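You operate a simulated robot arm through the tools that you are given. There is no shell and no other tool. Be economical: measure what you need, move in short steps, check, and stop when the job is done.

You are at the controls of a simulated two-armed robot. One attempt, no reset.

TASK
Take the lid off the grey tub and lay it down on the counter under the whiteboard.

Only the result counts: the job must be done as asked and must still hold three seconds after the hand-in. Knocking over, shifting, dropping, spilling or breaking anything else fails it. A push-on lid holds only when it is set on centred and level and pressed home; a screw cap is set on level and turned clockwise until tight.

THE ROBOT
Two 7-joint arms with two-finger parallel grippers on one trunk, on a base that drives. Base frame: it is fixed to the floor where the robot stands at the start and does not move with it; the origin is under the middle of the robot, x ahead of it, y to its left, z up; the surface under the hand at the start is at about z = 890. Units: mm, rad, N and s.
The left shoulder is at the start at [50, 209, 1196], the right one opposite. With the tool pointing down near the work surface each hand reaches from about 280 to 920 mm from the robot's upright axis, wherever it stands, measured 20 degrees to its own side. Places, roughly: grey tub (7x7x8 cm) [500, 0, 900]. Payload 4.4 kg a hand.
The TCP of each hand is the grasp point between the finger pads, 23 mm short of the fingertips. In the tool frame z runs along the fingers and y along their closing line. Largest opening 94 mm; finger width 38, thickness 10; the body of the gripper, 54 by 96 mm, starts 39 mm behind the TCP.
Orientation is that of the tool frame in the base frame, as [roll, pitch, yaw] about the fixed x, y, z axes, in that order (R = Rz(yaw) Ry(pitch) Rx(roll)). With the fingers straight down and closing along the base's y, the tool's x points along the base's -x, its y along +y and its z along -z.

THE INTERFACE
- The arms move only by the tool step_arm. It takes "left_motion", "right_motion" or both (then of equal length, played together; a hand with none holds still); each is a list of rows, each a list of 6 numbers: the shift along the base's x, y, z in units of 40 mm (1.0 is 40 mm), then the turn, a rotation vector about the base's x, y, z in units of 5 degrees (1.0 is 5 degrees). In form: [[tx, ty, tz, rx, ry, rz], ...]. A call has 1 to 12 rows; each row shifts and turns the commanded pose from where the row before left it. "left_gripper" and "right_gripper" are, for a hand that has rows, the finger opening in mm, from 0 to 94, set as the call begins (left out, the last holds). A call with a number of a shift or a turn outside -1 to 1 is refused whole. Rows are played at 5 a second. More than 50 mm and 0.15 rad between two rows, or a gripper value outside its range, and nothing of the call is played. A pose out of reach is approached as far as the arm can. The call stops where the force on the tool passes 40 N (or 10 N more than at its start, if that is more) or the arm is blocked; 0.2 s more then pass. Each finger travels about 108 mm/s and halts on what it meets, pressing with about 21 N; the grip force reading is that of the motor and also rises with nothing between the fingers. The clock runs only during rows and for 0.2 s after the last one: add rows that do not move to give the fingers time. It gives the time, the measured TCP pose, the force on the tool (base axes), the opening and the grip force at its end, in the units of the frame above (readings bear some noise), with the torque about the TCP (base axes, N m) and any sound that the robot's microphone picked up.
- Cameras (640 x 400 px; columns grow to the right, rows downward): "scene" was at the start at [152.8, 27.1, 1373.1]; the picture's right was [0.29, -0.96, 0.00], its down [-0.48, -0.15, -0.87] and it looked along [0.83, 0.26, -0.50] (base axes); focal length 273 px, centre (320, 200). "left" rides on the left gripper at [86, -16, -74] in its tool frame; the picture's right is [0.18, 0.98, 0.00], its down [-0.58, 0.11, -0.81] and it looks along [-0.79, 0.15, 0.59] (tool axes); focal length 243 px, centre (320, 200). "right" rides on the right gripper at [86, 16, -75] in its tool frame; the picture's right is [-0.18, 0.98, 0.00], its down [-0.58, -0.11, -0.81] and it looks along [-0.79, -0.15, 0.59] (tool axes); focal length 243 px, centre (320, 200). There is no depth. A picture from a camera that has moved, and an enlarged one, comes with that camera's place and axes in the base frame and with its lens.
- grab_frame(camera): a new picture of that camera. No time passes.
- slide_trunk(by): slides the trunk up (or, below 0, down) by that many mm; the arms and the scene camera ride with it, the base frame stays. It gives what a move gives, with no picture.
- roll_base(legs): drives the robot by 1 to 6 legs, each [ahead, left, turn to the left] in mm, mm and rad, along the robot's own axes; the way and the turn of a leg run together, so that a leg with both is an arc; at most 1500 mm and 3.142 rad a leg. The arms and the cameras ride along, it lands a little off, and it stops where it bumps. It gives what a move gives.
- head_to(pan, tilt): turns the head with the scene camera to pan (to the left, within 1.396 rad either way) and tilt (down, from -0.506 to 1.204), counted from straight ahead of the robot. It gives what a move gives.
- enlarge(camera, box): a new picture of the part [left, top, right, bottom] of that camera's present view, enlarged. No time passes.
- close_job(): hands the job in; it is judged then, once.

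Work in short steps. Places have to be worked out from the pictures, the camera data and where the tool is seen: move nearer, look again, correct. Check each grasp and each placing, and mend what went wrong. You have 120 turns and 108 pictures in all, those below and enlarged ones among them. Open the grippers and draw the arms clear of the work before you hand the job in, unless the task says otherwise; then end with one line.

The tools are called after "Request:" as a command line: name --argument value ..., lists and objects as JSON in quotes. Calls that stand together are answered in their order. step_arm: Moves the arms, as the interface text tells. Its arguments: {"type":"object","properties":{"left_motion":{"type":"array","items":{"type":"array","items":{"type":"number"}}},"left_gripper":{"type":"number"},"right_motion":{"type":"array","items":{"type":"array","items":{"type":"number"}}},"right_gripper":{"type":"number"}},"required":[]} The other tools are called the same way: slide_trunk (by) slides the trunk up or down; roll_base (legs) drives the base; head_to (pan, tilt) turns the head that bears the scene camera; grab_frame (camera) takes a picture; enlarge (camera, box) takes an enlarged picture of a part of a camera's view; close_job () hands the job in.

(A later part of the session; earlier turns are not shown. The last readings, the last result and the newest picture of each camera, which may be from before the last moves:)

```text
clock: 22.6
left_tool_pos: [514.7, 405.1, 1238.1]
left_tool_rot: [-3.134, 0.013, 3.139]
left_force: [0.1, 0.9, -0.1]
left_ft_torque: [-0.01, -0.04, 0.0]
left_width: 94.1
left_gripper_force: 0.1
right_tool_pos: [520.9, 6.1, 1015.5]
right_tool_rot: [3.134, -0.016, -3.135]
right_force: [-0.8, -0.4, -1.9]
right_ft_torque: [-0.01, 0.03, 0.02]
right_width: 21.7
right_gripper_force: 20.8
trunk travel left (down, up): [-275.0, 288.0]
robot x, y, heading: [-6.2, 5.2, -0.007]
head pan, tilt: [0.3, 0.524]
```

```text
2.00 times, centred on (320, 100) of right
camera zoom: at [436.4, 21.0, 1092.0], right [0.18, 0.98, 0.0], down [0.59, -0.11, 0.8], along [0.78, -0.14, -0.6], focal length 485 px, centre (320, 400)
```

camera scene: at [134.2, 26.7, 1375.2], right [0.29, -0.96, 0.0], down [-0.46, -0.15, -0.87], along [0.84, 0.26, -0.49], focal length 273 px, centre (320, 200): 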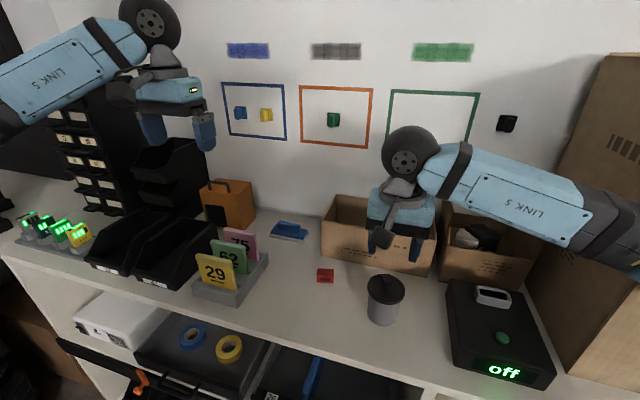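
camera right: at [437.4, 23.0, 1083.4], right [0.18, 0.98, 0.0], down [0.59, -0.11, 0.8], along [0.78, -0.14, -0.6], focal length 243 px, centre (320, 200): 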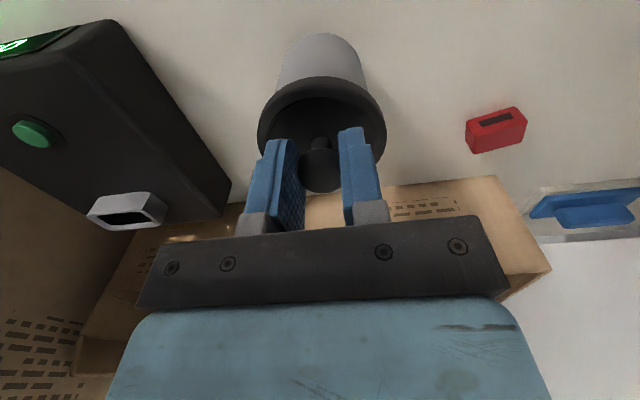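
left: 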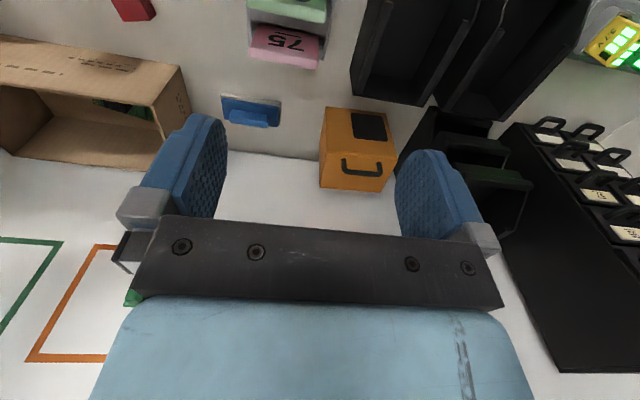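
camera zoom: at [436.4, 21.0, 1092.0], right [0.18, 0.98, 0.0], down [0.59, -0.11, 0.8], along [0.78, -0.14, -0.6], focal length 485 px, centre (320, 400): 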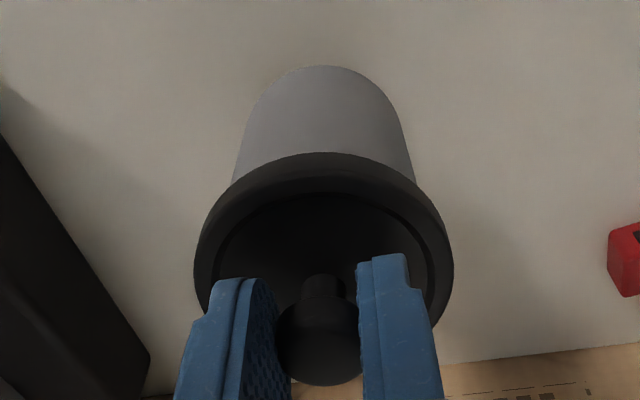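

The whole tub came up with the lid, so the lid is push-fit and the tub must be held with the other hand. I'll lift the tub clear into the air with the right hand, so the left hand can grip its body below the lid.

Request:
step_arm --right_motion '[[0.05, 0, 0.4, 0, 0, 0], [0.05, 0, 0.45, 0, 0, 0], [0.05, 0, 0.45, 0, 0, 0], [0.05, 0, 0.45, 0, 0, 0], [0.05, 0, 0.45, 0, 0, 0], [0.05, 0, 0.45, 0, 0, 0], [0, 0, 0.45, 0, 0, 0], [0, 0, 0.45, 0, 0, 0], [0, 0, 0, 0, 0, 0], [0, 0, 0, 0, 0, 0]]'

Request:
grab_frame --camera "scene"

Request:
grab_frame --camera "right"

```text
clock: 24.8
left_tool_pos: [516.5, 398.1, 1240.9]
left_tool_rot: [3.14, 0.013, 3.139]
left_force: [-0.9, 0.0, -0.9]
left_ft_torque: [0.01, -0.01, 0.01]
left_width: 94.0
left_gripper_force: 0.1
right_tool_pos: [537.0, -1.2, 1164.0]
right_tool_rot: [3.128, -0.009, -3.14]
right_force: [-0.7, -0.2, -1.4]
right_ft_torque: [-0.03, 0.0, 0.0]
right_width: 21.6
right_gripper_force: 20.8
trunk travel left (down, up): [-275.0, 288.0]
robot x, y, heading: [-3.5, 2.0, 0.001]
head pan, tilt: [0.3, 0.524]
```

```text
74 pictures are left
camera scene: at [136.1, 28.3, 1374.7], right [0.29, -0.96, 0.0], down [-0.47, -0.15, -0.87], along [0.83, 0.25, -0.49], focal length 273 px, centre (320, 200)
```

scene: 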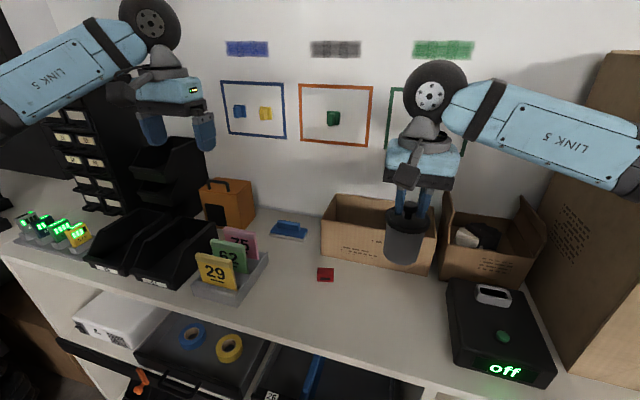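

```text
73 pictures are left
camera right: at [450.7, 13.7, 1238.1], right [0.18, 0.98, 0.01], down [0.59, -0.12, 0.8], along [0.79, -0.14, -0.6], focal length 243 px, centre (320, 200)
```

right: 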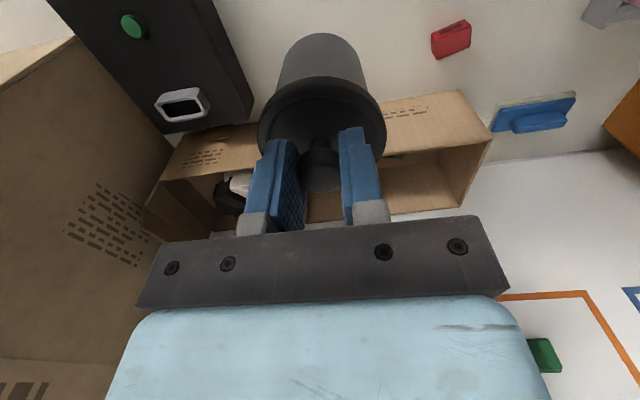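

Tub hangs securely from the knob. Next I bring the left hand round: rotating so its fingers point to the right horizontally (closing horizontally), first half while staying well clear.

Request:
step_arm --left_motion '[[-0.15, -0.25, -0.1, -0.494, -0.7055, -0.494], [-0.15, -0.25, -0.1, -0.494, -0.7055, -0.494], [-0.15, -0.25, -0.1, -0.494, -0.7055, -0.494], [-0.15, -0.25, -0.1, -0.494, -0.7055, -0.494], [-0.15, -0.25, -0.1, -0.494, -0.7055, -0.494], [-0.15, -0.25, -0.1, -0.494, -0.7055, -0.494], [-0.15, -0.25, -0.1, -0.494, -0.7055, -0.494], [-0.15, -0.25, -0.1, -0.494, -0.7055, -0.494], [-0.15, -0.25, -0.1, -0.494, -0.7055, -0.494], [-0.15, -0.25, -0.1, -0.494, -0.7055, -0.494], [-0.15, -0.25, -0.1, -0.494, -0.7055, -0.494]]' --left_gripper 94

Request:
grab_frame --camera "scene"

```text
clock: 27.1
left_tool_pos: [451.0, 287.4, 1196.8]
left_tool_rot: [-2.789, 0.767, 2.774]
left_force: [0.4, 0.0, 0.3]
left_ft_torque: [0.0, 0.01, 0.0]
left_width: 93.8
left_gripper_force: 0.1
right_tool_pos: [536.5, -0.4, 1163.2]
right_tool_rot: [3.129, -0.007, -3.139]
right_force: [-0.3, 0.0, -2.0]
right_ft_torque: [0.03, -0.01, 0.02]
right_width: 21.7
right_gripper_force: 21.0
trunk travel left (down, up): [-275.0, 288.0]
robot x, y, heading: [-1.9, 2.2, -0.007]
head pan, tilt: [0.3, 0.524]
```

```text
72 pictures are left
camera scene: at [136.4, 28.5, 1374.7], right [0.29, -0.96, 0.0], down [-0.47, -0.15, -0.87], along [0.83, 0.25, -0.49], focal length 273 px, centre (320, 200)
```

scene: 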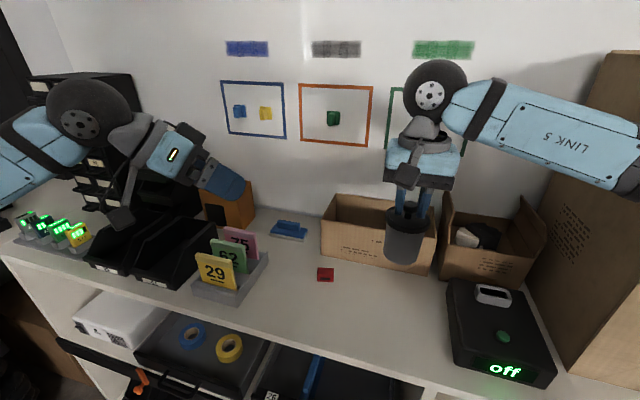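

Rotation works. I finish it while coming down to z ≈ 1090, still at y ≈ 215.

Request:
step_arm --left_motion '[[0.09, -0.16, -0.24, -0.494, -0.7055, -0.494], [0.09, -0.16, -0.24, -0.494, -0.7055, -0.494], [0.09, -0.16, -0.24, -0.494, -0.7055, -0.494], [0.09, -0.16, -0.24, -0.494, -0.7055, -0.494], [0.09, -0.16, -0.24, -0.494, -0.7055, -0.494], [0.09, -0.16, -0.24, -0.494, -0.7055, -0.494], [0.09, -0.16, -0.24, -0.494, -0.7055, -0.494], [0.09, -0.16, -0.24, -0.494, -0.7055, -0.494], [0.09, -0.16, -0.24, -0.494, -0.7055, -0.494], [0.09, -0.16, -0.24, -0.494, -0.7055, -0.494], [0.09, -0.16, -0.24, -0.494, -0.7055, -0.494], [0, 0, 0, 0, 0, 0]]'

Request:
grab_frame --camera "scene"

Request:
grab_frame --camera "left"

```text
clock: 29.8
left_tool_pos: [479.1, 171.1, 1112.8]
left_tool_rot: [-2.614, 1.491, 2.484]
left_force: [-0.4, 0.0, -0.4]
left_ft_torque: [-0.02, -0.03, -0.02]
left_width: 93.9
left_gripper_force: 0.0
left hand out of reach, approached as far as the arm can: row 6, 7, 8, 9
right_tool_pos: [535.7, -1.0, 1164.8]
right_tool_rot: [3.13, -0.008, -3.14]
right_force: [0.5, 0.5, -1.8]
right_ft_torque: [0.03, 0.03, 0.0]
right_width: 21.9
right_gripper_force: 21.0
trunk travel left (down, up): [-275.0, 288.0]
robot x, y, heading: [-3.4, 1.7, -0.007]
head pan, tilt: [0.3, 0.524]
```

```text
71 pictures are left
camera scene: at [136.4, 28.7, 1374.8], right [0.29, -0.96, 0.0], down [-0.47, -0.15, -0.87], along [0.83, 0.25, -0.49], focal length 273 px, centre (320, 200)
```

scene: 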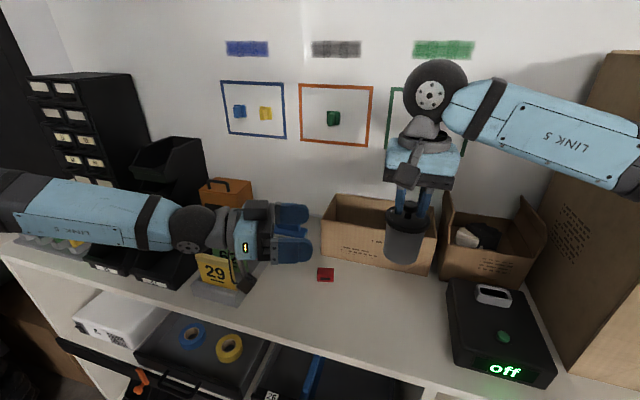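

```text
70 pictures are left
camera left: at [429.3, 239.0, 1030.5], right [0.9, 0.38, -0.22], down [-0.16, 0.76, 0.63], along [0.41, -0.53, 0.74], focal length 243 px, centre (320, 200)
```

left: 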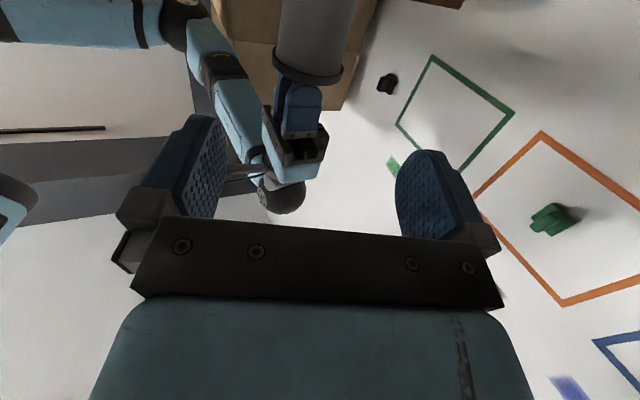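

The left hand is nearly in the wanted pose, at (479, 171, 1113), pointing right. I level it and lower to z ≈ 1091 to check that the arm follows.

Request:
step_arm --left_motion '[[0, 0, -0.27, -0.28, -0.36, 0], [0, 0, -0.27, -0.28, -0.36, 0], [0, 0, 0, 0, 0, 0], [0, 0, 0, 0, 0, 0]]'

```text
clock: 30.8
left_tool_pos: [478.4, 171.1, 1089.9]
left_tool_rot: [-2.465, 1.567, 2.628]
left_force: [-0.4, 0.7, -0.5]
left_ft_torque: [-0.01, 0.01, 0.02]
left_width: 94.0
left_gripper_force: 0.1
right_tool_pos: [536.5, -1.4, 1163.0]
right_tool_rot: [3.131, -0.007, -3.139]
right_force: [0.4, 1.1, -1.4]
right_ft_torque: [0.04, -0.02, -0.02]
right_width: 21.5
right_gripper_force: 20.8
trunk travel left (down, up): [-275.0, 288.0]
robot x, y, heading: [-6.4, 1.7, -0.001]
head pan, tilt: [0.3, 0.524]
```

Level now, pointing (0.37, −0.93). I shift sideways to line up with the tub and advance to about 70 mm short.

Request:
step_arm --left_motion '[[0.19, -0.66, 0, 0, 0, 0], [0.19, -0.66, 0, 0, 0, 0], [0.19, -0.66, 0, 0, 0, 0], [0.19, -0.66, 0, 0, 0, 0], [0, 0, 0, 0, 0, 0], [0, 0, 0, 0, 0, 0]]'

Request:
grab_frame --camera "left"

Request:
enlarge --camera "scene" --box '[260, 150, 500, 300]'

```text
clock: 32.1
left_tool_pos: [510.9, 62.8, 1090.6]
left_tool_rot: [-2.407, 1.568, 2.689]
left_force: [0.7, 0.1, 0.5]
left_ft_torque: [-0.02, -0.01, 0.0]
left_width: 94.1
left_gripper_force: 0.0
right_tool_pos: [536.0, -1.1, 1164.0]
right_tool_rot: [3.131, -0.006, -3.141]
right_force: [-0.2, 0.7, -2.0]
right_ft_torque: [0.0, -0.03, 0.0]
right_width: 21.7
right_gripper_force: 21.8
trunk travel left (down, up): [-275.0, 288.0]
robot x, y, heading: [-4.0, -1.8, -0.004]
head pan, tilt: [0.3, 0.524]
```

```text
69 pictures are left
camera left: at [466.4, 127.4, 1003.1], right [0.91, 0.37, -0.19], down [-0.2, 0.79, 0.58], along [0.36, -0.49, 0.79], focal length 243 px, centre (320, 200)
```

left: 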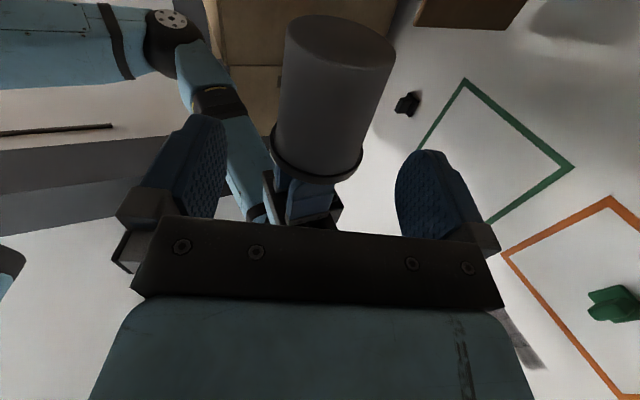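

```text
2.67 times, centred on (380, 225) of scene
camera zoom: at [136.5, 29.0, 1374.8], right [0.29, -0.96, 0.0], down [-0.47, -0.15, -0.87], along [0.83, 0.25, -0.49], focal length 728 px, centre (160, 133)
```

zoom: 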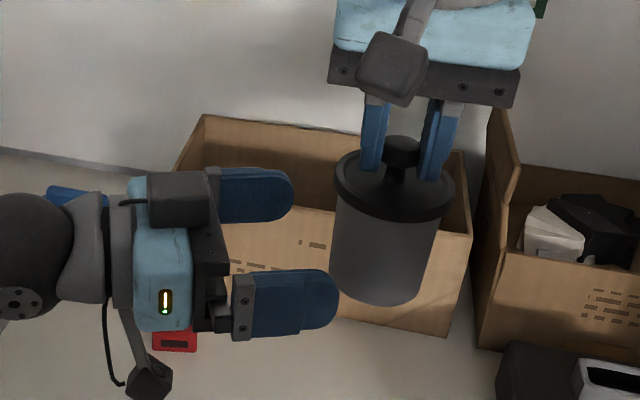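

Aligned, with the fingers level with the tub body. I advance 60 mm so the tub comes between the left fingers.

Request:
step_arm --left_motion '[[0.2, -0.465, 0, 0, 0, 0], [0.2, -0.465, 0, 0, 0, 0], [0.2, -0.465, 0, 0, 0, 0], [0, 0, 0, 0, 0, 0], [0, 0, 0, 0, 0, 0]]'

Request:
grab_frame --camera "left"

Request:
enlarge --camera "scene" --box '[260, 150, 500, 300]'

```text
clock: 33.4
left_tool_pos: [533.0, 8.6, 1090.9]
left_tool_rot: [-2.35, 1.566, 2.746]
left_force: [0.1, -1.2, -1.2]
left_ft_torque: [-0.02, 0.0, 0.01]
left_width: 94.0
left_gripper_force: 0.1
right_tool_pos: [537.0, -0.9, 1162.9]
right_tool_rot: [3.13, -0.007, -3.14]
right_force: [-0.4, -0.7, -1.1]
right_ft_torque: [0.02, 0.01, 0.02]
right_width: 21.8
right_gripper_force: 20.7
trunk travel left (down, up): [-275.0, 288.0]
robot x, y, heading: [-3.3, 6.2, -0.009]
head pan, tilt: [0.3, 0.524]
```

```text
67 pictures are left
camera left: at [489.0, 72.0, 1003.3], right [0.91, 0.37, -0.19], down [-0.2, 0.79, 0.58], along [0.36, -0.49, 0.79], focal length 243 px, centre (320, 200)
```

left: 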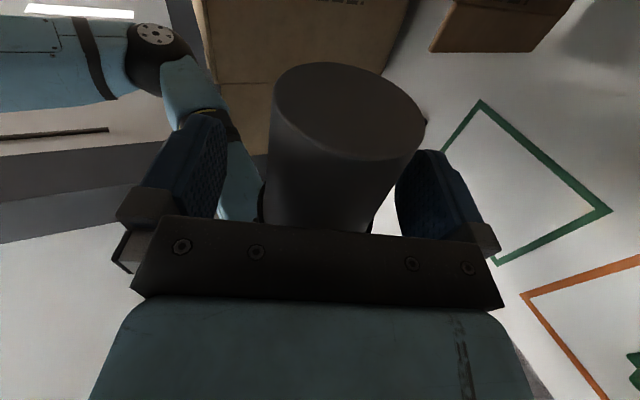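

```text
2.67 times, centred on (380, 225) of scene
camera zoom: at [136.5, 29.1, 1374.8], right [0.29, -0.96, 0.0], down [-0.47, -0.15, -0.87], along [0.83, 0.25, -0.49], focal length 728 px, centre (160, 133)
```

zoom: 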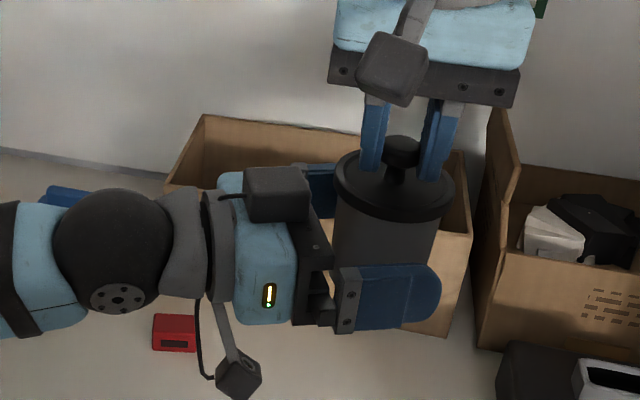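

Tub is between the left fingers. Close the left gripper.

Request:
step_arm --left_motion '[[0, 0, 0, 0, 0, 0], [0, 0, 0, 0, 0, 0], [0, 0, 0, 0, 0, 0], [0, 0, 0, 0, 0, 0]]' --left_gripper 0

Request:
grab_frame --camera "left"

Request:
enlarge --camera "scene" --box '[260, 150, 500, 300]'

```text
clock: 34.4
left_tool_pos: [533.0, 9.0, 1090.2]
left_tool_rot: [-2.46, 1.565, 2.635]
left_force: [20.5, 6.2, -3.8]
left_ft_torque: [-0.26, 0.83, 0.22]
left_width: 63.9
left_gripper_force: 20.9
right_tool_pos: [536.0, -0.6, 1166.0]
right_tool_rot: [3.13, -0.005, -3.14]
right_force: [-19.8, -5.4, 3.6]
right_ft_torque: [-0.12, 0.65, -0.05]
right_width: 21.9
right_gripper_force: 20.6
trunk travel left (down, up): [-275.0, 288.0]
robot x, y, heading: [-1.2, -1.9, -0.007]
head pan, tilt: [0.3, 0.524]
heard: snap
```

```text
65 pictures are left
camera left: at [489.4, 72.4, 1002.9], right [0.91, 0.37, -0.19], down [-0.2, 0.79, 0.58], along [0.36, -0.49, 0.79], focal length 243 px, centre (320, 200)
```

left: 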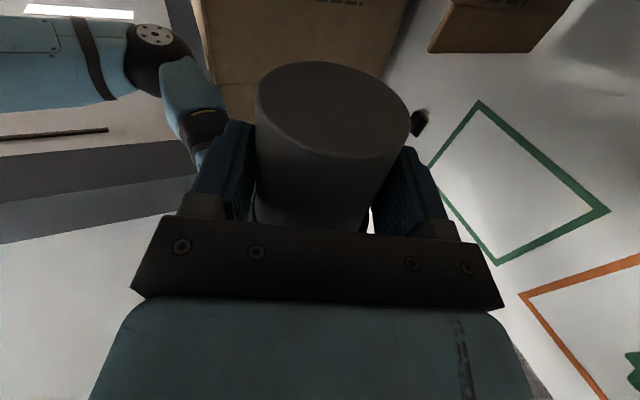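

```text
2.67 times, centred on (380, 225) of scene
camera zoom: at [136.6, 29.0, 1374.8], right [0.29, -0.96, 0.0], down [-0.47, -0.15, -0.87], along [0.83, 0.25, -0.49], focal length 728 px, centre (160, 133)
```

zoom: 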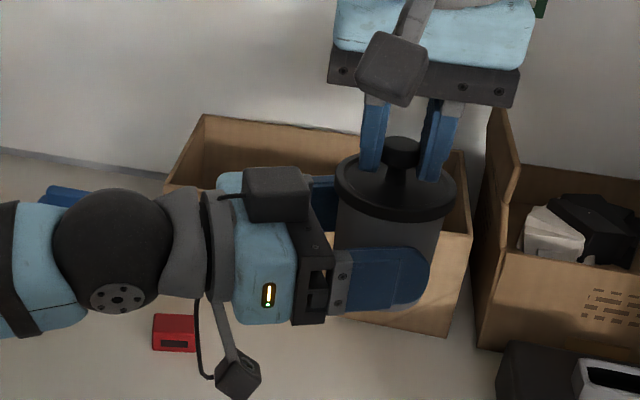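

A snap: the lid has come loose from the tub, and both are held. I lift the lid straight up with the right hand.

Request:
step_arm --right_motion '[[0, 0, 0.1, 0, 0, 0], [0, 0, 0.2, 0, 0, 0], [0, 0, 0.3, 0, 0, 0], [0, 0, 0.4, 0, 0, 0], [0, 0, 0, 0, 0, 0]]'

Request:
grab_frame --camera "scene"

Request:
grab_frame --camera "right"

```text
clock: 35.5
left_tool_pos: [535.5, 9.0, 1088.1]
left_tool_rot: [-2.138, 1.568, 2.957]
left_force: [0.9, 0.8, -1.1]
left_ft_torque: [0.04, -0.01, -0.01]
left_width: 63.1
left_gripper_force: 20.6
right_tool_pos: [536.8, -0.0, 1202.5]
right_tool_rot: [3.129, -0.01, -3.139]
right_force: [0.0, -0.2, -0.2]
right_ft_torque: [-0.01, 0.0, -0.02]
right_width: 21.8
right_gripper_force: 20.8
trunk travel left (down, up): [-275.0, 288.0]
robot x, y, heading: [-1.9, 0.0, -0.006]
head pan, tilt: [0.3, 0.524]
```

```text
63 pictures are left
camera scene: at [138.9, 29.8, 1374.4], right [0.29, -0.96, 0.0], down [-0.47, -0.15, -0.87], along [0.83, 0.25, -0.49], focal length 273 px, centre (320, 200)
```

scene: 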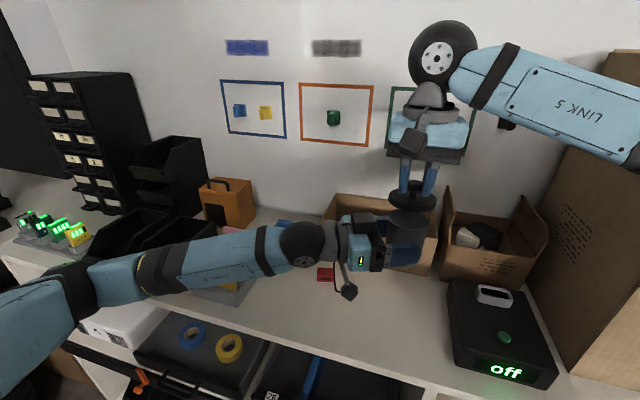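

```text
62 pictures are left
camera right: at [451.7, 14.8, 1276.8], right [0.18, 0.98, 0.01], down [0.59, -0.12, 0.8], along [0.79, -0.14, -0.6], focal length 243 px, centre (320, 200)
```

right: 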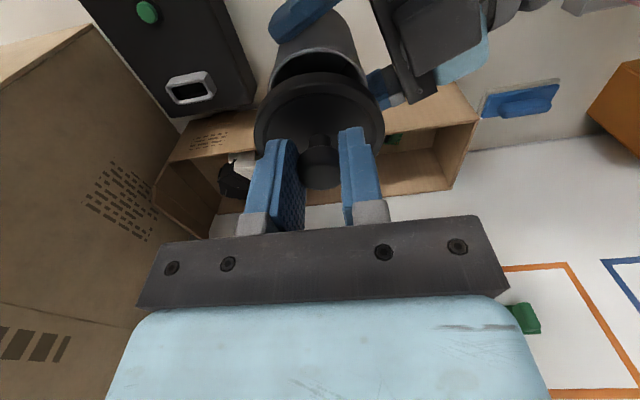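

The lid is off. I first draw the left hand with the tub back out of the way, keeping it level.

Request:
step_arm --left_motion '[[-0.1, 0.3, 0.1, 0, 0, 0], [-0.2, 0.55, 0.1, 0, 0, 0], [-0.2, 0.55, 0, 0, 0, 0], [-0.2, 0.55, 0, 0, 0, 0], [-0.2, 0.55, 0, 0, 0, 0], [-0.1, 0.4, 0, 0, 0, 0], [0, 0, 0, 0, 0, 0]]'

Request:
grab_frame --camera "scene"

```text
clock: 37.1
left_tool_pos: [495.4, 127.8, 1096.3]
left_tool_rot: [-2.016, 1.565, 3.081]
left_force: [0.1, 0.4, -0.8]
left_ft_torque: [0.0, 0.02, 0.0]
left_width: 63.5
left_gripper_force: 20.7
right_tool_pos: [538.3, -0.1, 1202.1]
right_tool_rot: [3.131, -0.009, -3.139]
right_force: [0.1, 0.6, -0.9]
right_ft_torque: [0.01, -0.01, 0.0]
right_width: 21.8
right_gripper_force: 20.9
trunk travel left (down, up): [-275.0, 288.0]
robot x, y, heading: [-5.8, -0.3, -0.002]
head pan, tilt: [0.3, 0.524]
```

```text
61 pictures are left
camera scene: at [139.0, 30.2, 1374.5], right [0.29, -0.96, 0.0], down [-0.47, -0.15, -0.87], along [0.83, 0.25, -0.49], focal length 273 px, centre (320, 200)
```

scene: 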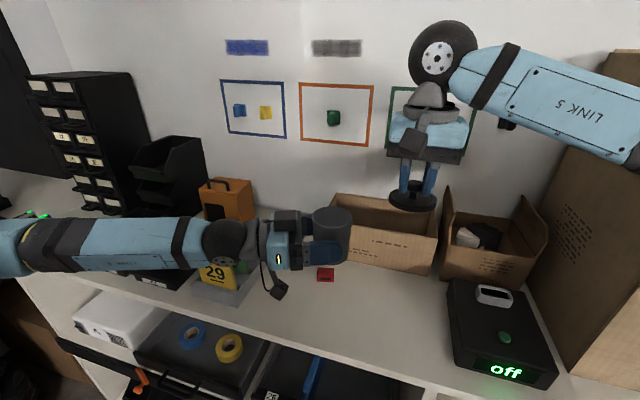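

Clear. Now the right hand goes to (497, −58) and down to about z 970, above free counter between the tub's spot and the black box.

Request:
step_arm --right_motion '[[-0.34, -0.48, 0, 0, 0, 0], [-0.34, -0.48, 0, 0, 0, 0], [-0.34, -0.48, 0, 0, 0, 0], [0, 0, -0.7, 0, 0, 0], [0, 0, -0.8, 0, 0, 0], [0, 0, -0.8, 0, 0, 0], [0, 0, -0.8, 0, 0, 0], [0, 0, -0.8, 0, 0, 0], [0, 0, -0.8, 0, 0, 0], [0, 0, -0.6, 0, 0, 0], [0, 0, 0, 0, 0, 0], [0, 0, 0, 0, 0, 0]]'

Request:
grab_frame --camera "scene"

Request:
grab_frame --camera "right"

```text
clock: 39.8
left_tool_pos: [502.5, 124.9, 1090.9]
left_tool_rot: [-2.09, 1.555, 3.005]
left_force: [0.7, 0.2, -1.8]
left_ft_torque: [0.06, 0.01, -0.01]
left_width: 63.1
left_gripper_force: 21.2
right_tool_pos: [505.6, -58.9, 981.5]
right_tool_rot: [3.128, -0.021, -3.139]
right_force: [-0.4, 0.0, -0.6]
right_ft_torque: [-0.03, 0.02, -0.01]
right_width: 21.8
right_gripper_force: 21.1
trunk travel left (down, up): [-275.0, 288.0]
robot x, y, heading: [-2.8, 1.9, 0.002]
head pan, tilt: [0.3, 0.524]
```

```text
60 pictures are left
camera scene: at [149.1, 28.6, 1373.0], right [0.29, -0.96, 0.0], down [-0.48, -0.15, -0.87], along [0.83, 0.25, -0.5], focal length 273 px, centre (320, 200)
```

scene: 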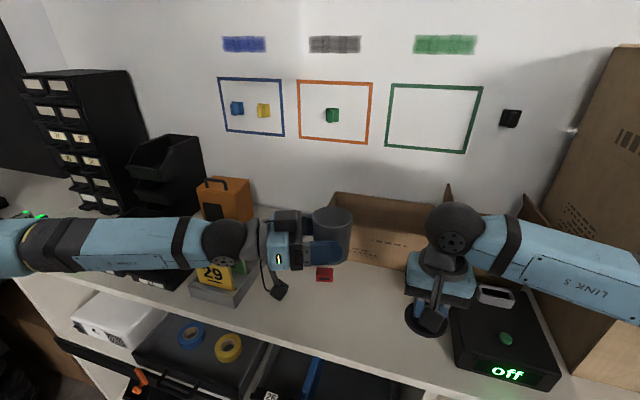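

```text
59 pictures are left
camera right: at [420.1, -44.0, 1058.7], right [0.18, 0.98, 0.01], down [0.6, -0.12, 0.79], along [0.78, -0.14, -0.61], focal length 243 px, centre (320, 200)
```

right: 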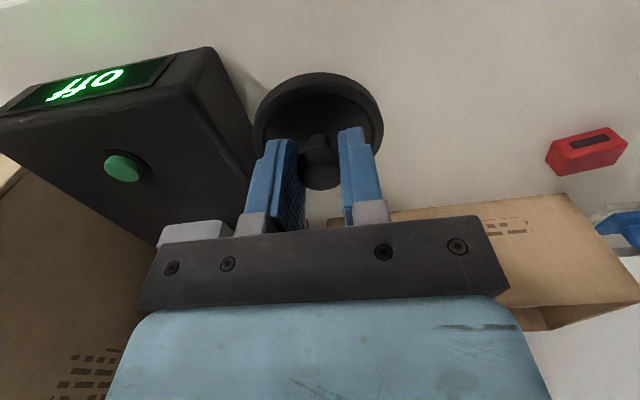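

The lid is close to the black box, so I want to shift it to about (482, −43). I check the counter's front edge first.

Request:
enlarge --camera "scene" --box '[300, 275, 500, 400]'

```text
3.20 times, centred on (400, 338) of scene
camera zoom: at [149.1, 28.6, 1373.0], right [0.29, -0.96, 0.0], down [-0.48, -0.15, -0.87], along [0.83, 0.25, -0.5], focal length 873 px, centre (64, -240)
```

zoom: 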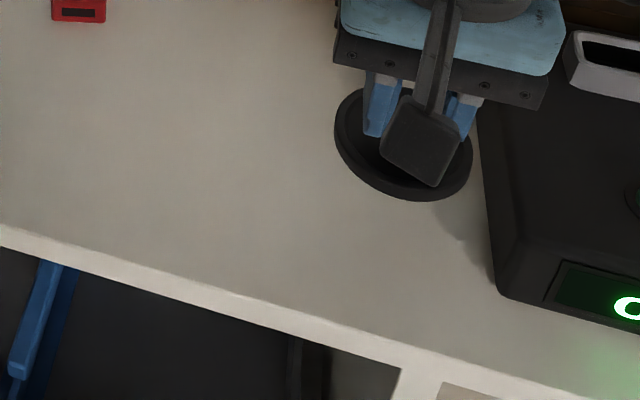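

Edge is at x ≈ 425, so (485, −45) leaves about 20 mm. I shift there and lower to about z 943.

Request:
step_arm --right_motion '[[-0.25, 0.17, 0, 0, 0, 0], [-0.25, 0.17, 0, 0, 0, 0], [0, 0, -0.32, 0, 0, 0], [0, 0, -0.32, 0, 0, 0], [0, 0, -0.32, 0, 0, 0], [0, 0, 0, 0, 0, 0], [0, 0, 0, 0, 0, 0]]'

Request:
enlarge --camera "scene" --box '[300, 275, 500, 400]'

Request:
grab_frame --camera "right"

```text
clock: 41.4
left_tool_pos: [502.4, 126.1, 1091.1]
left_tool_rot: [-2.093, 1.555, 3.002]
left_force: [-0.3, 0.9, -1.5]
left_ft_torque: [0.04, 0.01, 0.01]
left_width: 63.3
left_gripper_force: 21.3
right_tool_pos: [486.5, -45.7, 944.6]
right_tool_rot: [3.128, -0.019, -3.14]
right_force: [-0.4, 0.7, 0.1]
right_ft_torque: [0.0, -0.02, -0.02]
right_width: 21.4
right_gripper_force: 21.3
trunk travel left (down, up): [-275.0, 288.0]
robot x, y, heading: [-1.9, 1.4, -0.001]
head pan, tilt: [0.3, 0.524]
```

```text
3.20 times, centred on (400, 338) of scene
camera zoom: at [149.0, 28.6, 1373.0], right [0.29, -0.96, 0.0], down [-0.48, -0.15, -0.87], along [0.83, 0.25, -0.5], focal length 873 px, centre (64, -240)
```

zoom: 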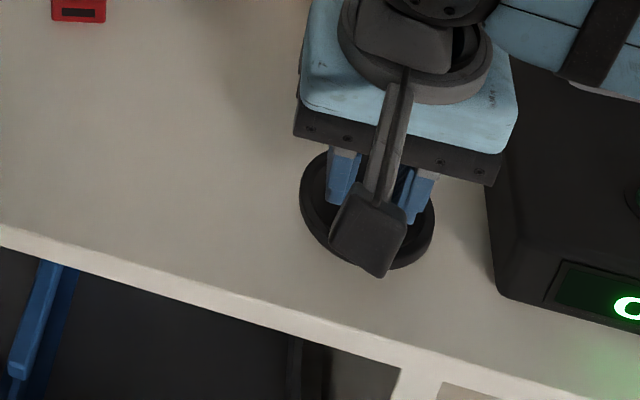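

```text
56 pictures are left
camera right: at [400.9, -30.4, 1021.7], right [0.18, 0.98, 0.01], down [0.6, -0.12, 0.79], along [0.78, -0.14, -0.61], focal length 243 px, centre (320, 200)
```

right: 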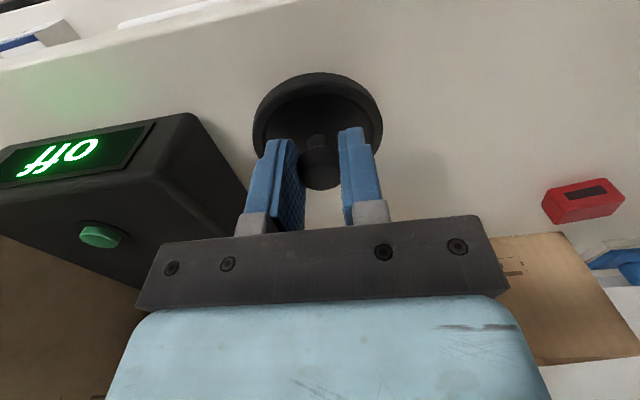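

Good spot. I lower gently, in small rows, until the lid touches.

Request:
step_arm --right_motion '[[0, 0, -0.08, 0, 0, 0], [0, 0, -0.08, 0, 0, 0], [0, 0, -0.08, 0, 0, 0], [0, 0, 0, 0, 0, 0]]'

Request:
step_arm --right_motion '[[0, 0, -0.05, 0, 0, 0], [0, 0, -0.05, 0, 0, 0], [0, 0, 0, 0, 0, 0]]'

```text
clock: 42.4
left_tool_pos: [501.8, 125.1, 1091.3]
left_tool_rot: [-2.09, 1.556, 3.005]
left_force: [0.4, 0.1, -1.7]
left_ft_torque: [0.06, 0.01, 0.0]
left_width: 63.5
left_gripper_force: 21.2
right_tool_pos: [485.4, -43.7, 935.7]
right_tool_rot: [3.13, -0.019, -3.139]
right_force: [-0.1, -0.1, -0.2]
right_ft_torque: [-0.03, 0.02, 0.0]
right_width: 21.5
right_gripper_force: 20.8
trunk travel left (down, up): [-275.0, 288.0]
robot x, y, heading: [-6.1, 1.5, -0.003]
head pan, tilt: [0.3, 0.524]
```

```text
clock: 43.1
left_tool_pos: [500.9, 124.9, 1091.2]
left_tool_rot: [-2.111, 1.556, 2.984]
left_force: [1.2, -0.9, -2.0]
left_ft_torque: [0.04, -0.01, 0.0]
left_width: 63.4
left_gripper_force: 21.2
right_tool_pos: [485.2, -44.2, 931.1]
right_tool_rot: [3.129, -0.017, -3.14]
right_force: [0.8, -2.2, 9.8]
right_ft_torque: [0.2, -0.27, -0.02]
right_width: 21.7
right_gripper_force: 20.9
trunk travel left (down, up): [-275.0, 288.0]
robot x, y, heading: [-3.2, 4.4, -0.005]
head pan, tilt: [0.3, 0.524]
```

Contact at about 10 N. I release the knob and rise straight up.

Request:
step_arm --right_motion '[[0, 0, 0, 0, 0, 0], [0, 0, 0, 0, 0, 0], [0, 0, 0, 0, 0, 0]]' --right_gripper 46

Request:
grab_frame --camera "right"

```text
clock: 44.0
left_tool_pos: [501.8, 127.3, 1091.4]
left_tool_rot: [-2.089, 1.554, 3.005]
left_force: [-0.1, 0.0, -1.3]
left_ft_torque: [-0.02, 0.03, 0.03]
left_width: 63.3
left_gripper_force: 20.7
right_tool_pos: [485.8, -44.9, 930.4]
right_tool_rot: [3.13, -0.018, -3.139]
right_force: [-0.2, 0.4, 0.7]
right_ft_torque: [0.01, -0.01, -0.01]
right_width: 46.2
right_gripper_force: 0.0
trunk travel left (down, up): [-275.0, 288.0]
robot x, y, heading: [-4.9, 3.5, -0.004]
head pan, tilt: [0.3, 0.524]
```

```text
55 pictures are left
camera right: at [400.9, -29.4, 1007.1], right [0.18, 0.98, 0.01], down [0.6, -0.12, 0.79], along [0.78, -0.14, -0.61], focal length 243 px, centre (320, 200)
```

right: 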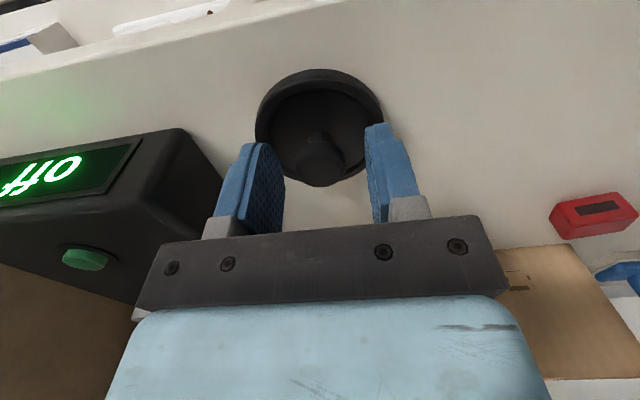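

The lid lies flat on the counter. I raise the right hand straight up well clear.

Request:
step_arm --right_motion '[[0, 0, 0.4, 0, 0, 0], [0, 0, 0.6, 0, 0, 0], [0, 0, 0.9, 0, 0, 0], [0, 0, 0.9, 0, 0, 0], [0, 0, 0.9, 0, 0, 0], [0, 0, 0.9, 0, 0, 0], [0, 0, 0.9, 0, 0, 0], [0, 0, 0.9, 0, 0, 0], [0, 0, 0.9, 0, 0, 0], [0, 0, 0, 0, 0, 0]]' --right_gripper 94

Request:
grab_frame --camera "scene"

Request:
grab_frame --camera "right"

```text
clock: 46.1
left_tool_pos: [502.6, 126.7, 1090.4]
left_tool_rot: [-2.106, 1.555, 2.99]
left_force: [0.0, -0.3, -2.0]
left_ft_torque: [0.01, -0.02, 0.01]
left_width: 63.1
left_gripper_force: 21.2
right_tool_pos: [485.9, -46.6, 1224.6]
right_tool_rot: [3.127, -0.018, -3.14]
right_force: [-0.7, 0.9, 0.3]
right_ft_torque: [0.04, 0.01, -0.01]
right_width: 93.8
right_gripper_force: 0.1
trunk travel left (down, up): [-275.0, 288.0]
robot x, y, heading: [-4.6, -1.8, -0.005]
head pan, tilt: [0.3, 0.524]
```

```text
54 pictures are left
camera scene: at [149.2, 28.3, 1373.0], right [0.29, -0.96, 0.0], down [-0.48, -0.15, -0.87], along [0.83, 0.25, -0.5], focal length 273 px, centre (320, 200)
```

scene: 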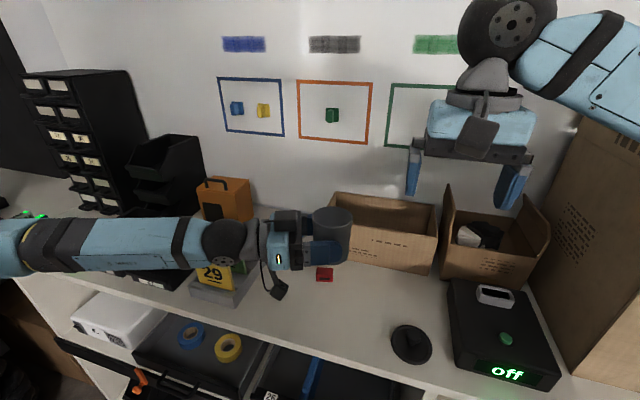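

```text
53 pictures are left
camera right: at [400.5, -30.6, 1300.7], right [0.18, 0.98, 0.01], down [0.6, -0.12, 0.79], along [0.78, -0.14, -0.61], focal length 243 px, centre (320, 200)
```

right: 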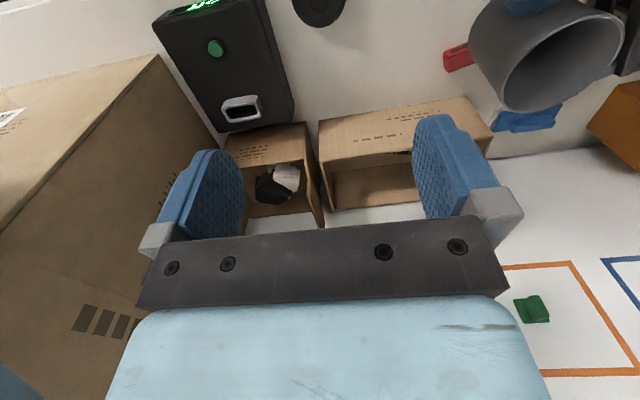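

Lid lies well on the counter; the tub is empty. Next, move the tub with the left hand back over its original spot, and turn the right hand to align its closing line with the left's.

Request:
step_arm --left_motion '[[0.1, -0.3, 0, 0, 0, 0], [0.2, -0.6, 0, 0, 0, 0], [0.2, -0.6, 0, 0, 0, 0], [0.2, -0.6, 0, 0, 0, 0], [0.11, -0.5, 0, 0, 0, 0], [0, 0, 0, 0, 0, 0], [0, 0, 0, 0, 0, 0], [0, 0, 0, 0, 0, 0], [0, 0, 0, 0, 0, 0], [0, 0, 0, 0, 0, 0], [0, 0, 0, 0, 0, 0], [0, 0, 0, 0, 0, 0]]' --right_motion '[[0, 0, 0.2, 0, 0, -0.97], [0, 0, 0.2, 0, 0, -0.97], [0, 0, 0.2, 0, 0, -0.97], [0, 0, 0.2, 0, 0, -0.97], [0, 0, 0.2, 0, 0, -0.97], [0, 0, 0, 0, 0, -0.97], [0, 0, 0, 0, 0, -0.97], [0, 0, 0, 0, 0, -0.97], [0, 0, 0, 0, 0, -0.97], [0, 0, 0, 0, 0, -0.97], [0, 0, 0, 0, 0, -0.97], [0, 0, 0, 0, 0, -0.97]]'

Request:
grab_frame --camera "scene"

Request:
grab_frame --camera "right"

```text
clock: 48.8
left_tool_pos: [534.5, 21.3, 1093.1]
left_tool_rot: [-2.094, 1.555, 2.999]
left_force: [-0.2, 0.0, -2.0]
left_ft_torque: [0.01, 0.02, 0.0]
left_width: 63.3
left_gripper_force: 20.6
right_tool_pos: [486.2, -45.5, 1264.0]
right_tool_rot: [3.127, -0.02, 2.126]
right_force: [-0.4, -0.6, 0.2]
right_ft_torque: [-0.01, -0.01, 0.01]
right_width: 93.8
right_gripper_force: 0.0
trunk travel left (down, up): [-275.0, 288.0]
robot x, y, heading: [-1.6, 0.5, -0.004]
head pan, tilt: [0.3, 0.524]
```

```text
52 pictures are left
camera scene: at [149.0, 28.7, 1373.0], right [0.29, -0.96, 0.0], down [-0.48, -0.15, -0.87], along [0.83, 0.25, -0.5], focal length 273 px, centre (320, 200)
```

scene: 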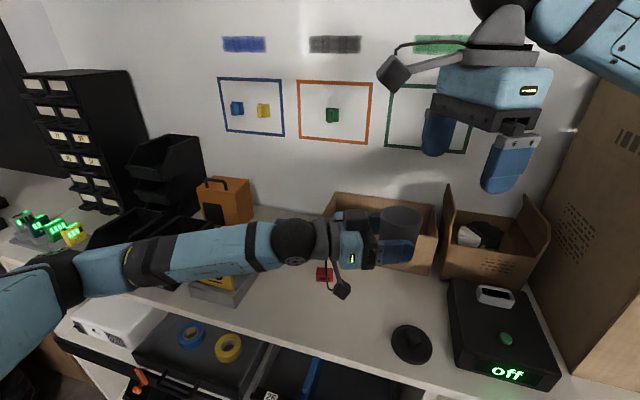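

```text
51 pictures are left
camera right: at [454.7, 35.7, 1339.7], right [0.93, 0.36, 0.01], down [0.21, -0.57, 0.79], along [0.29, -0.74, -0.61], focal length 243 px, centre (320, 200)
```

right: 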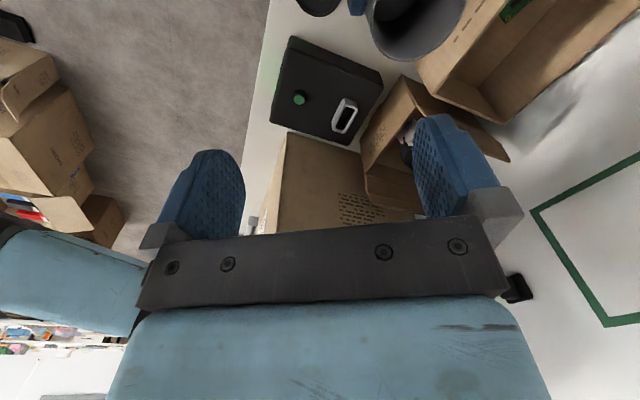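

Two more units of yaw, then shift over the tub at height.

Request:
step_arm --right_motion '[[0.43, 0.5, 0, 0, 0, -1], [0.43, 0.5, 0, 0, 0, -1], [0.43, 0.5, 0, 0, 0, 0], [0, 0, -0.5, 0, 0, 0], [0, 0, 0, 0, 0, 0], [0, 0, 0, 0, 0, 0]]'

Request:
grab_frame --camera "right"

Request:
enlarge --camera "scene" --box '[300, 130, 500, 280]'

```text
clock: 50.1
left_tool_pos: [533.1, 21.5, 1094.6]
left_tool_rot: [-2.033, 1.56, 3.063]
left_force: [-0.1, -0.6, -1.5]
left_ft_torque: [0.01, 0.02, -0.03]
left_width: 63.2
left_gripper_force: 21.3
right_tool_pos: [535.2, 15.8, 1243.7]
right_tool_rot: [3.126, -0.018, 1.953]
right_force: [0.0, 0.4, -0.7]
right_ft_torque: [0.01, 0.03, 0.01]
right_width: 94.3
right_gripper_force: 0.1
trunk travel left (down, up): [-275.0, 288.0]
robot x, y, heading: [-3.6, 1.3, -0.003]
head pan, tilt: [0.3, 0.524]
```

```text
50 pictures are left
camera right: at [517.4, 101.0, 1319.6], right [0.98, 0.2, 0.01], down [0.11, -0.6, 0.79], along [0.16, -0.78, -0.61], focal length 243 px, centre (320, 200)
```

right: 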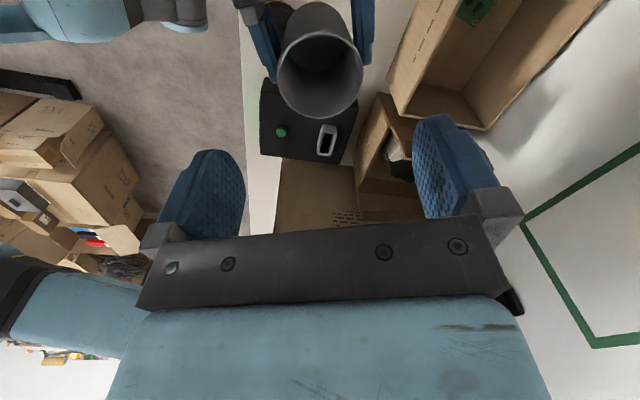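

```text
2.67 times, centred on (400, 205) of scene
camera zoom: at [146.5, 29.8, 1373.4], right [0.29, -0.96, 0.0], down [-0.48, -0.15, -0.87], along [0.83, 0.25, -0.5], focal length 728 px, centre (107, 187)
```

zoom: 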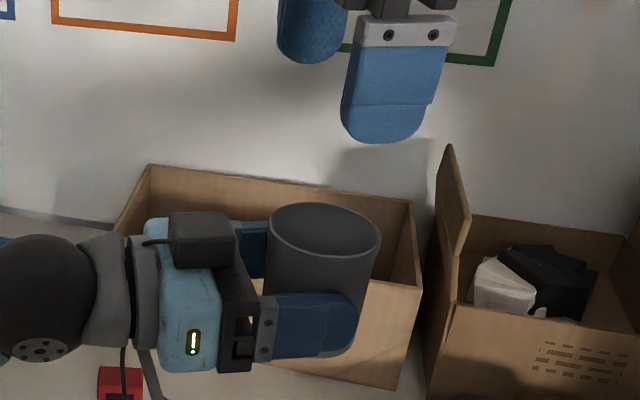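

The rim is at z ≈ 1120 around (537, 8), leaving little wall above the left fingers. So I'll pinch the tub's far wall with the right hand, one finger inside. I turn the right hand +90° at height.

Request:
step_arm --right_motion '[[0, 0, 0, 0, 0, 1], [0, 0, 0, 0, 0, 1], [0, 0, 0, 0, 0, 1], [0, 0, 0, 0, 0, 1], [0, 0, 0, 0, 0, 1], [0, 0, 0, 0, 0, 1], [0, 0, 0, 0, 0, 1], [0, 0, 0, 0, 0, 1], [0, 0, 0, 0, 0, 1], [0, 0, 0, 0, 0, 1], [0, 0, 0, 0, 0, 1], [0, 0, 0, 0, 0, 1]]' --right_gripper 50

Request:
step_arm --right_motion '[[0.11, -0.3, 0, 0, 0, 1], [0.11, -0.3, 0, 0, 0, 1], [0.11, -0.3, 0, 0, 0, 1], [0, 0, 0, 0, 0, 1], [0, 0, 0, 0, 0, 1], [0, 0, 0, 0, 0, 1], [0, 0, 0, 0, 0, 0], [0, 0, 0, 0, 0, 0], [0, 0, 0, 0, 0, 0]]'

Request:
grab_frame --camera "right"

Request:
enlarge --camera "scene" --box '[300, 130, 500, 280]'

```text
clock: 52.8
left_tool_pos: [529.4, 19.6, 1095.9]
left_tool_rot: [-2.229, 1.561, 2.864]
left_force: [0.8, 0.0, -1.6]
left_ft_torque: [0.04, -0.01, 0.01]
left_width: 63.1
left_gripper_force: 21.3
right_tool_pos: [533.6, 13.8, 1246.7]
right_tool_rot: [3.128, -0.013, 2.999]
right_force: [-1.1, -0.2, -1.2]
right_ft_torque: [0.03, 0.01, 0.0]
right_width: 50.0
right_gripper_force: 0.1
trunk travel left (down, up): [-275.0, 288.0]
robot x, y, heading: [-2.1, 1.6, -0.008]
head pan, tilt: [0.3, 0.524]
```

```text
clock: 54.8
left_tool_pos: [527.5, 26.2, 1099.2]
left_tool_rot: [-1.149, 1.562, -2.336]
left_force: [-0.7, 0.4, -1.5]
left_ft_torque: [0.01, 0.01, -0.01]
left_width: 63.4
left_gripper_force: 21.1
right_tool_pos: [541.1, -11.2, 1249.8]
right_tool_rot: [3.139, -0.014, -2.758]
right_force: [-1.0, 1.0, -0.9]
right_ft_torque: [-0.02, 0.01, -0.03]
right_width: 50.1
right_gripper_force: 0.1
trunk travel left (down, up): [-275.0, 288.0]
robot x, y, heading: [-5.2, -0.9, -0.005]
head pan, tilt: [0.3, 0.524]
```

```text
48 pictures are left
camera right: at [455.8, -29.9, 1325.0], right [-0.2, 0.98, 0.0], down [0.59, 0.12, 0.8], along [0.78, 0.16, -0.6], focal length 243 px, centre (320, 200)
```

right: 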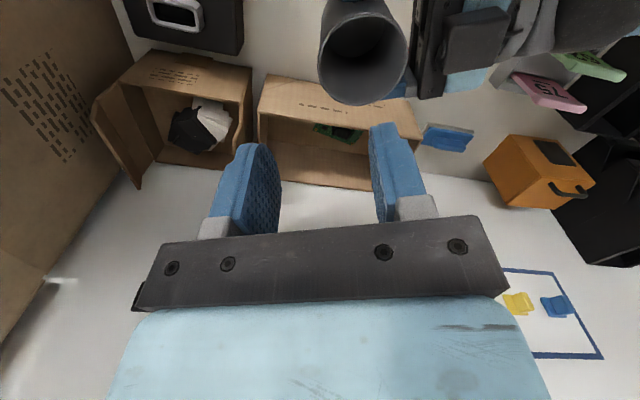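

```text
2.67 times, centred on (400, 205) of scene
camera zoom: at [139.1, 37.3, 1374.3], right [0.29, -0.96, 0.01], down [-0.47, -0.15, -0.87], along [0.83, 0.25, -0.5], focal length 728 px, centre (107, 187)
```

zoom: 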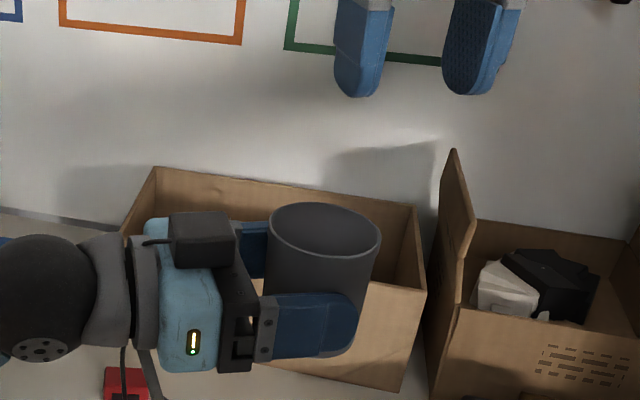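

Both hands sway together; relative to the left hand the tub axis is at (530, 19), and the right hand is over its far wall. I lower to just above the rim and look.

Request:
step_arm --right_motion '[[0, 0.06, -0.4, 0, 0, 0], [0, 0, -0.4, 0, 0, 0], [0, 0, -0.4, 0, 0, 0], [0, 0, -0.4, 0, 0, 0], [0, 0, -0.4, 0, 0, 0], [0, 0, 0, 0, 0, 0], [0, 0, 0, 0, 0, 0]]'

Request:
grab_frame --camera "right"

Request:
enlarge --camera "scene" --box '[300, 130, 500, 280]'

```text
clock: 56.4
left_tool_pos: [522.9, 26.1, 1099.7]
left_tool_rot: [-0.664, 1.567, -1.852]
left_force: [-0.5, -0.7, -1.5]
left_ft_torque: [0.06, 0.0, 0.01]
left_width: 63.0
left_gripper_force: 21.1
right_tool_pos: [539.0, -13.1, 1170.7]
right_tool_rot: [3.14, -0.007, -2.761]
right_force: [0.1, 0.0, 0.4]
right_ft_torque: [-0.05, -0.02, 0.02]
right_width: 50.1
right_gripper_force: 0.0
trunk travel left (down, up): [-275.0, 288.0]
robot x, y, heading: [-4.1, 1.2, -0.006]
head pan, tilt: [0.3, 0.524]
```

```text
46 pictures are left
camera right: at [452.7, -30.6, 1246.9], right [-0.2, 0.98, 0.0], down [0.59, 0.12, 0.8], along [0.79, 0.16, -0.6], focal length 243 px, centre (320, 200)
```

right: 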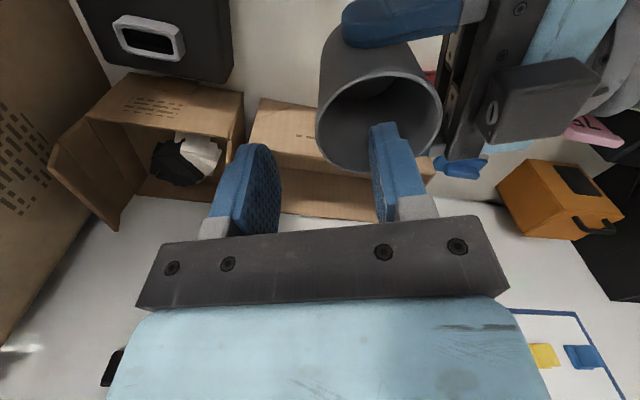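

```text
2.67 times, centred on (400, 205) of scene
camera zoom: at [134.1, 35.4, 1375.0], right [0.29, -0.96, 0.01], down [-0.47, -0.15, -0.87], along [0.83, 0.25, -0.49], focal length 728 px, centre (107, 187)
```

zoom: 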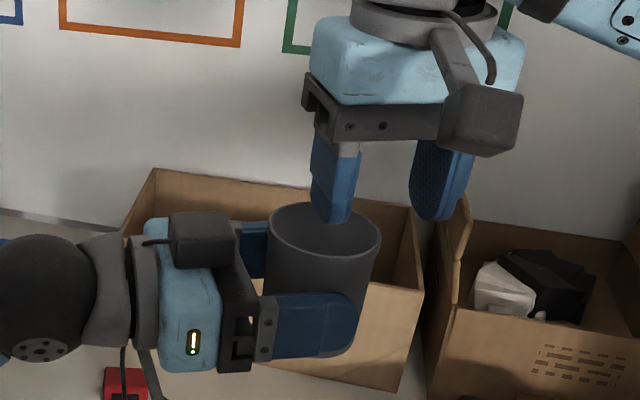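

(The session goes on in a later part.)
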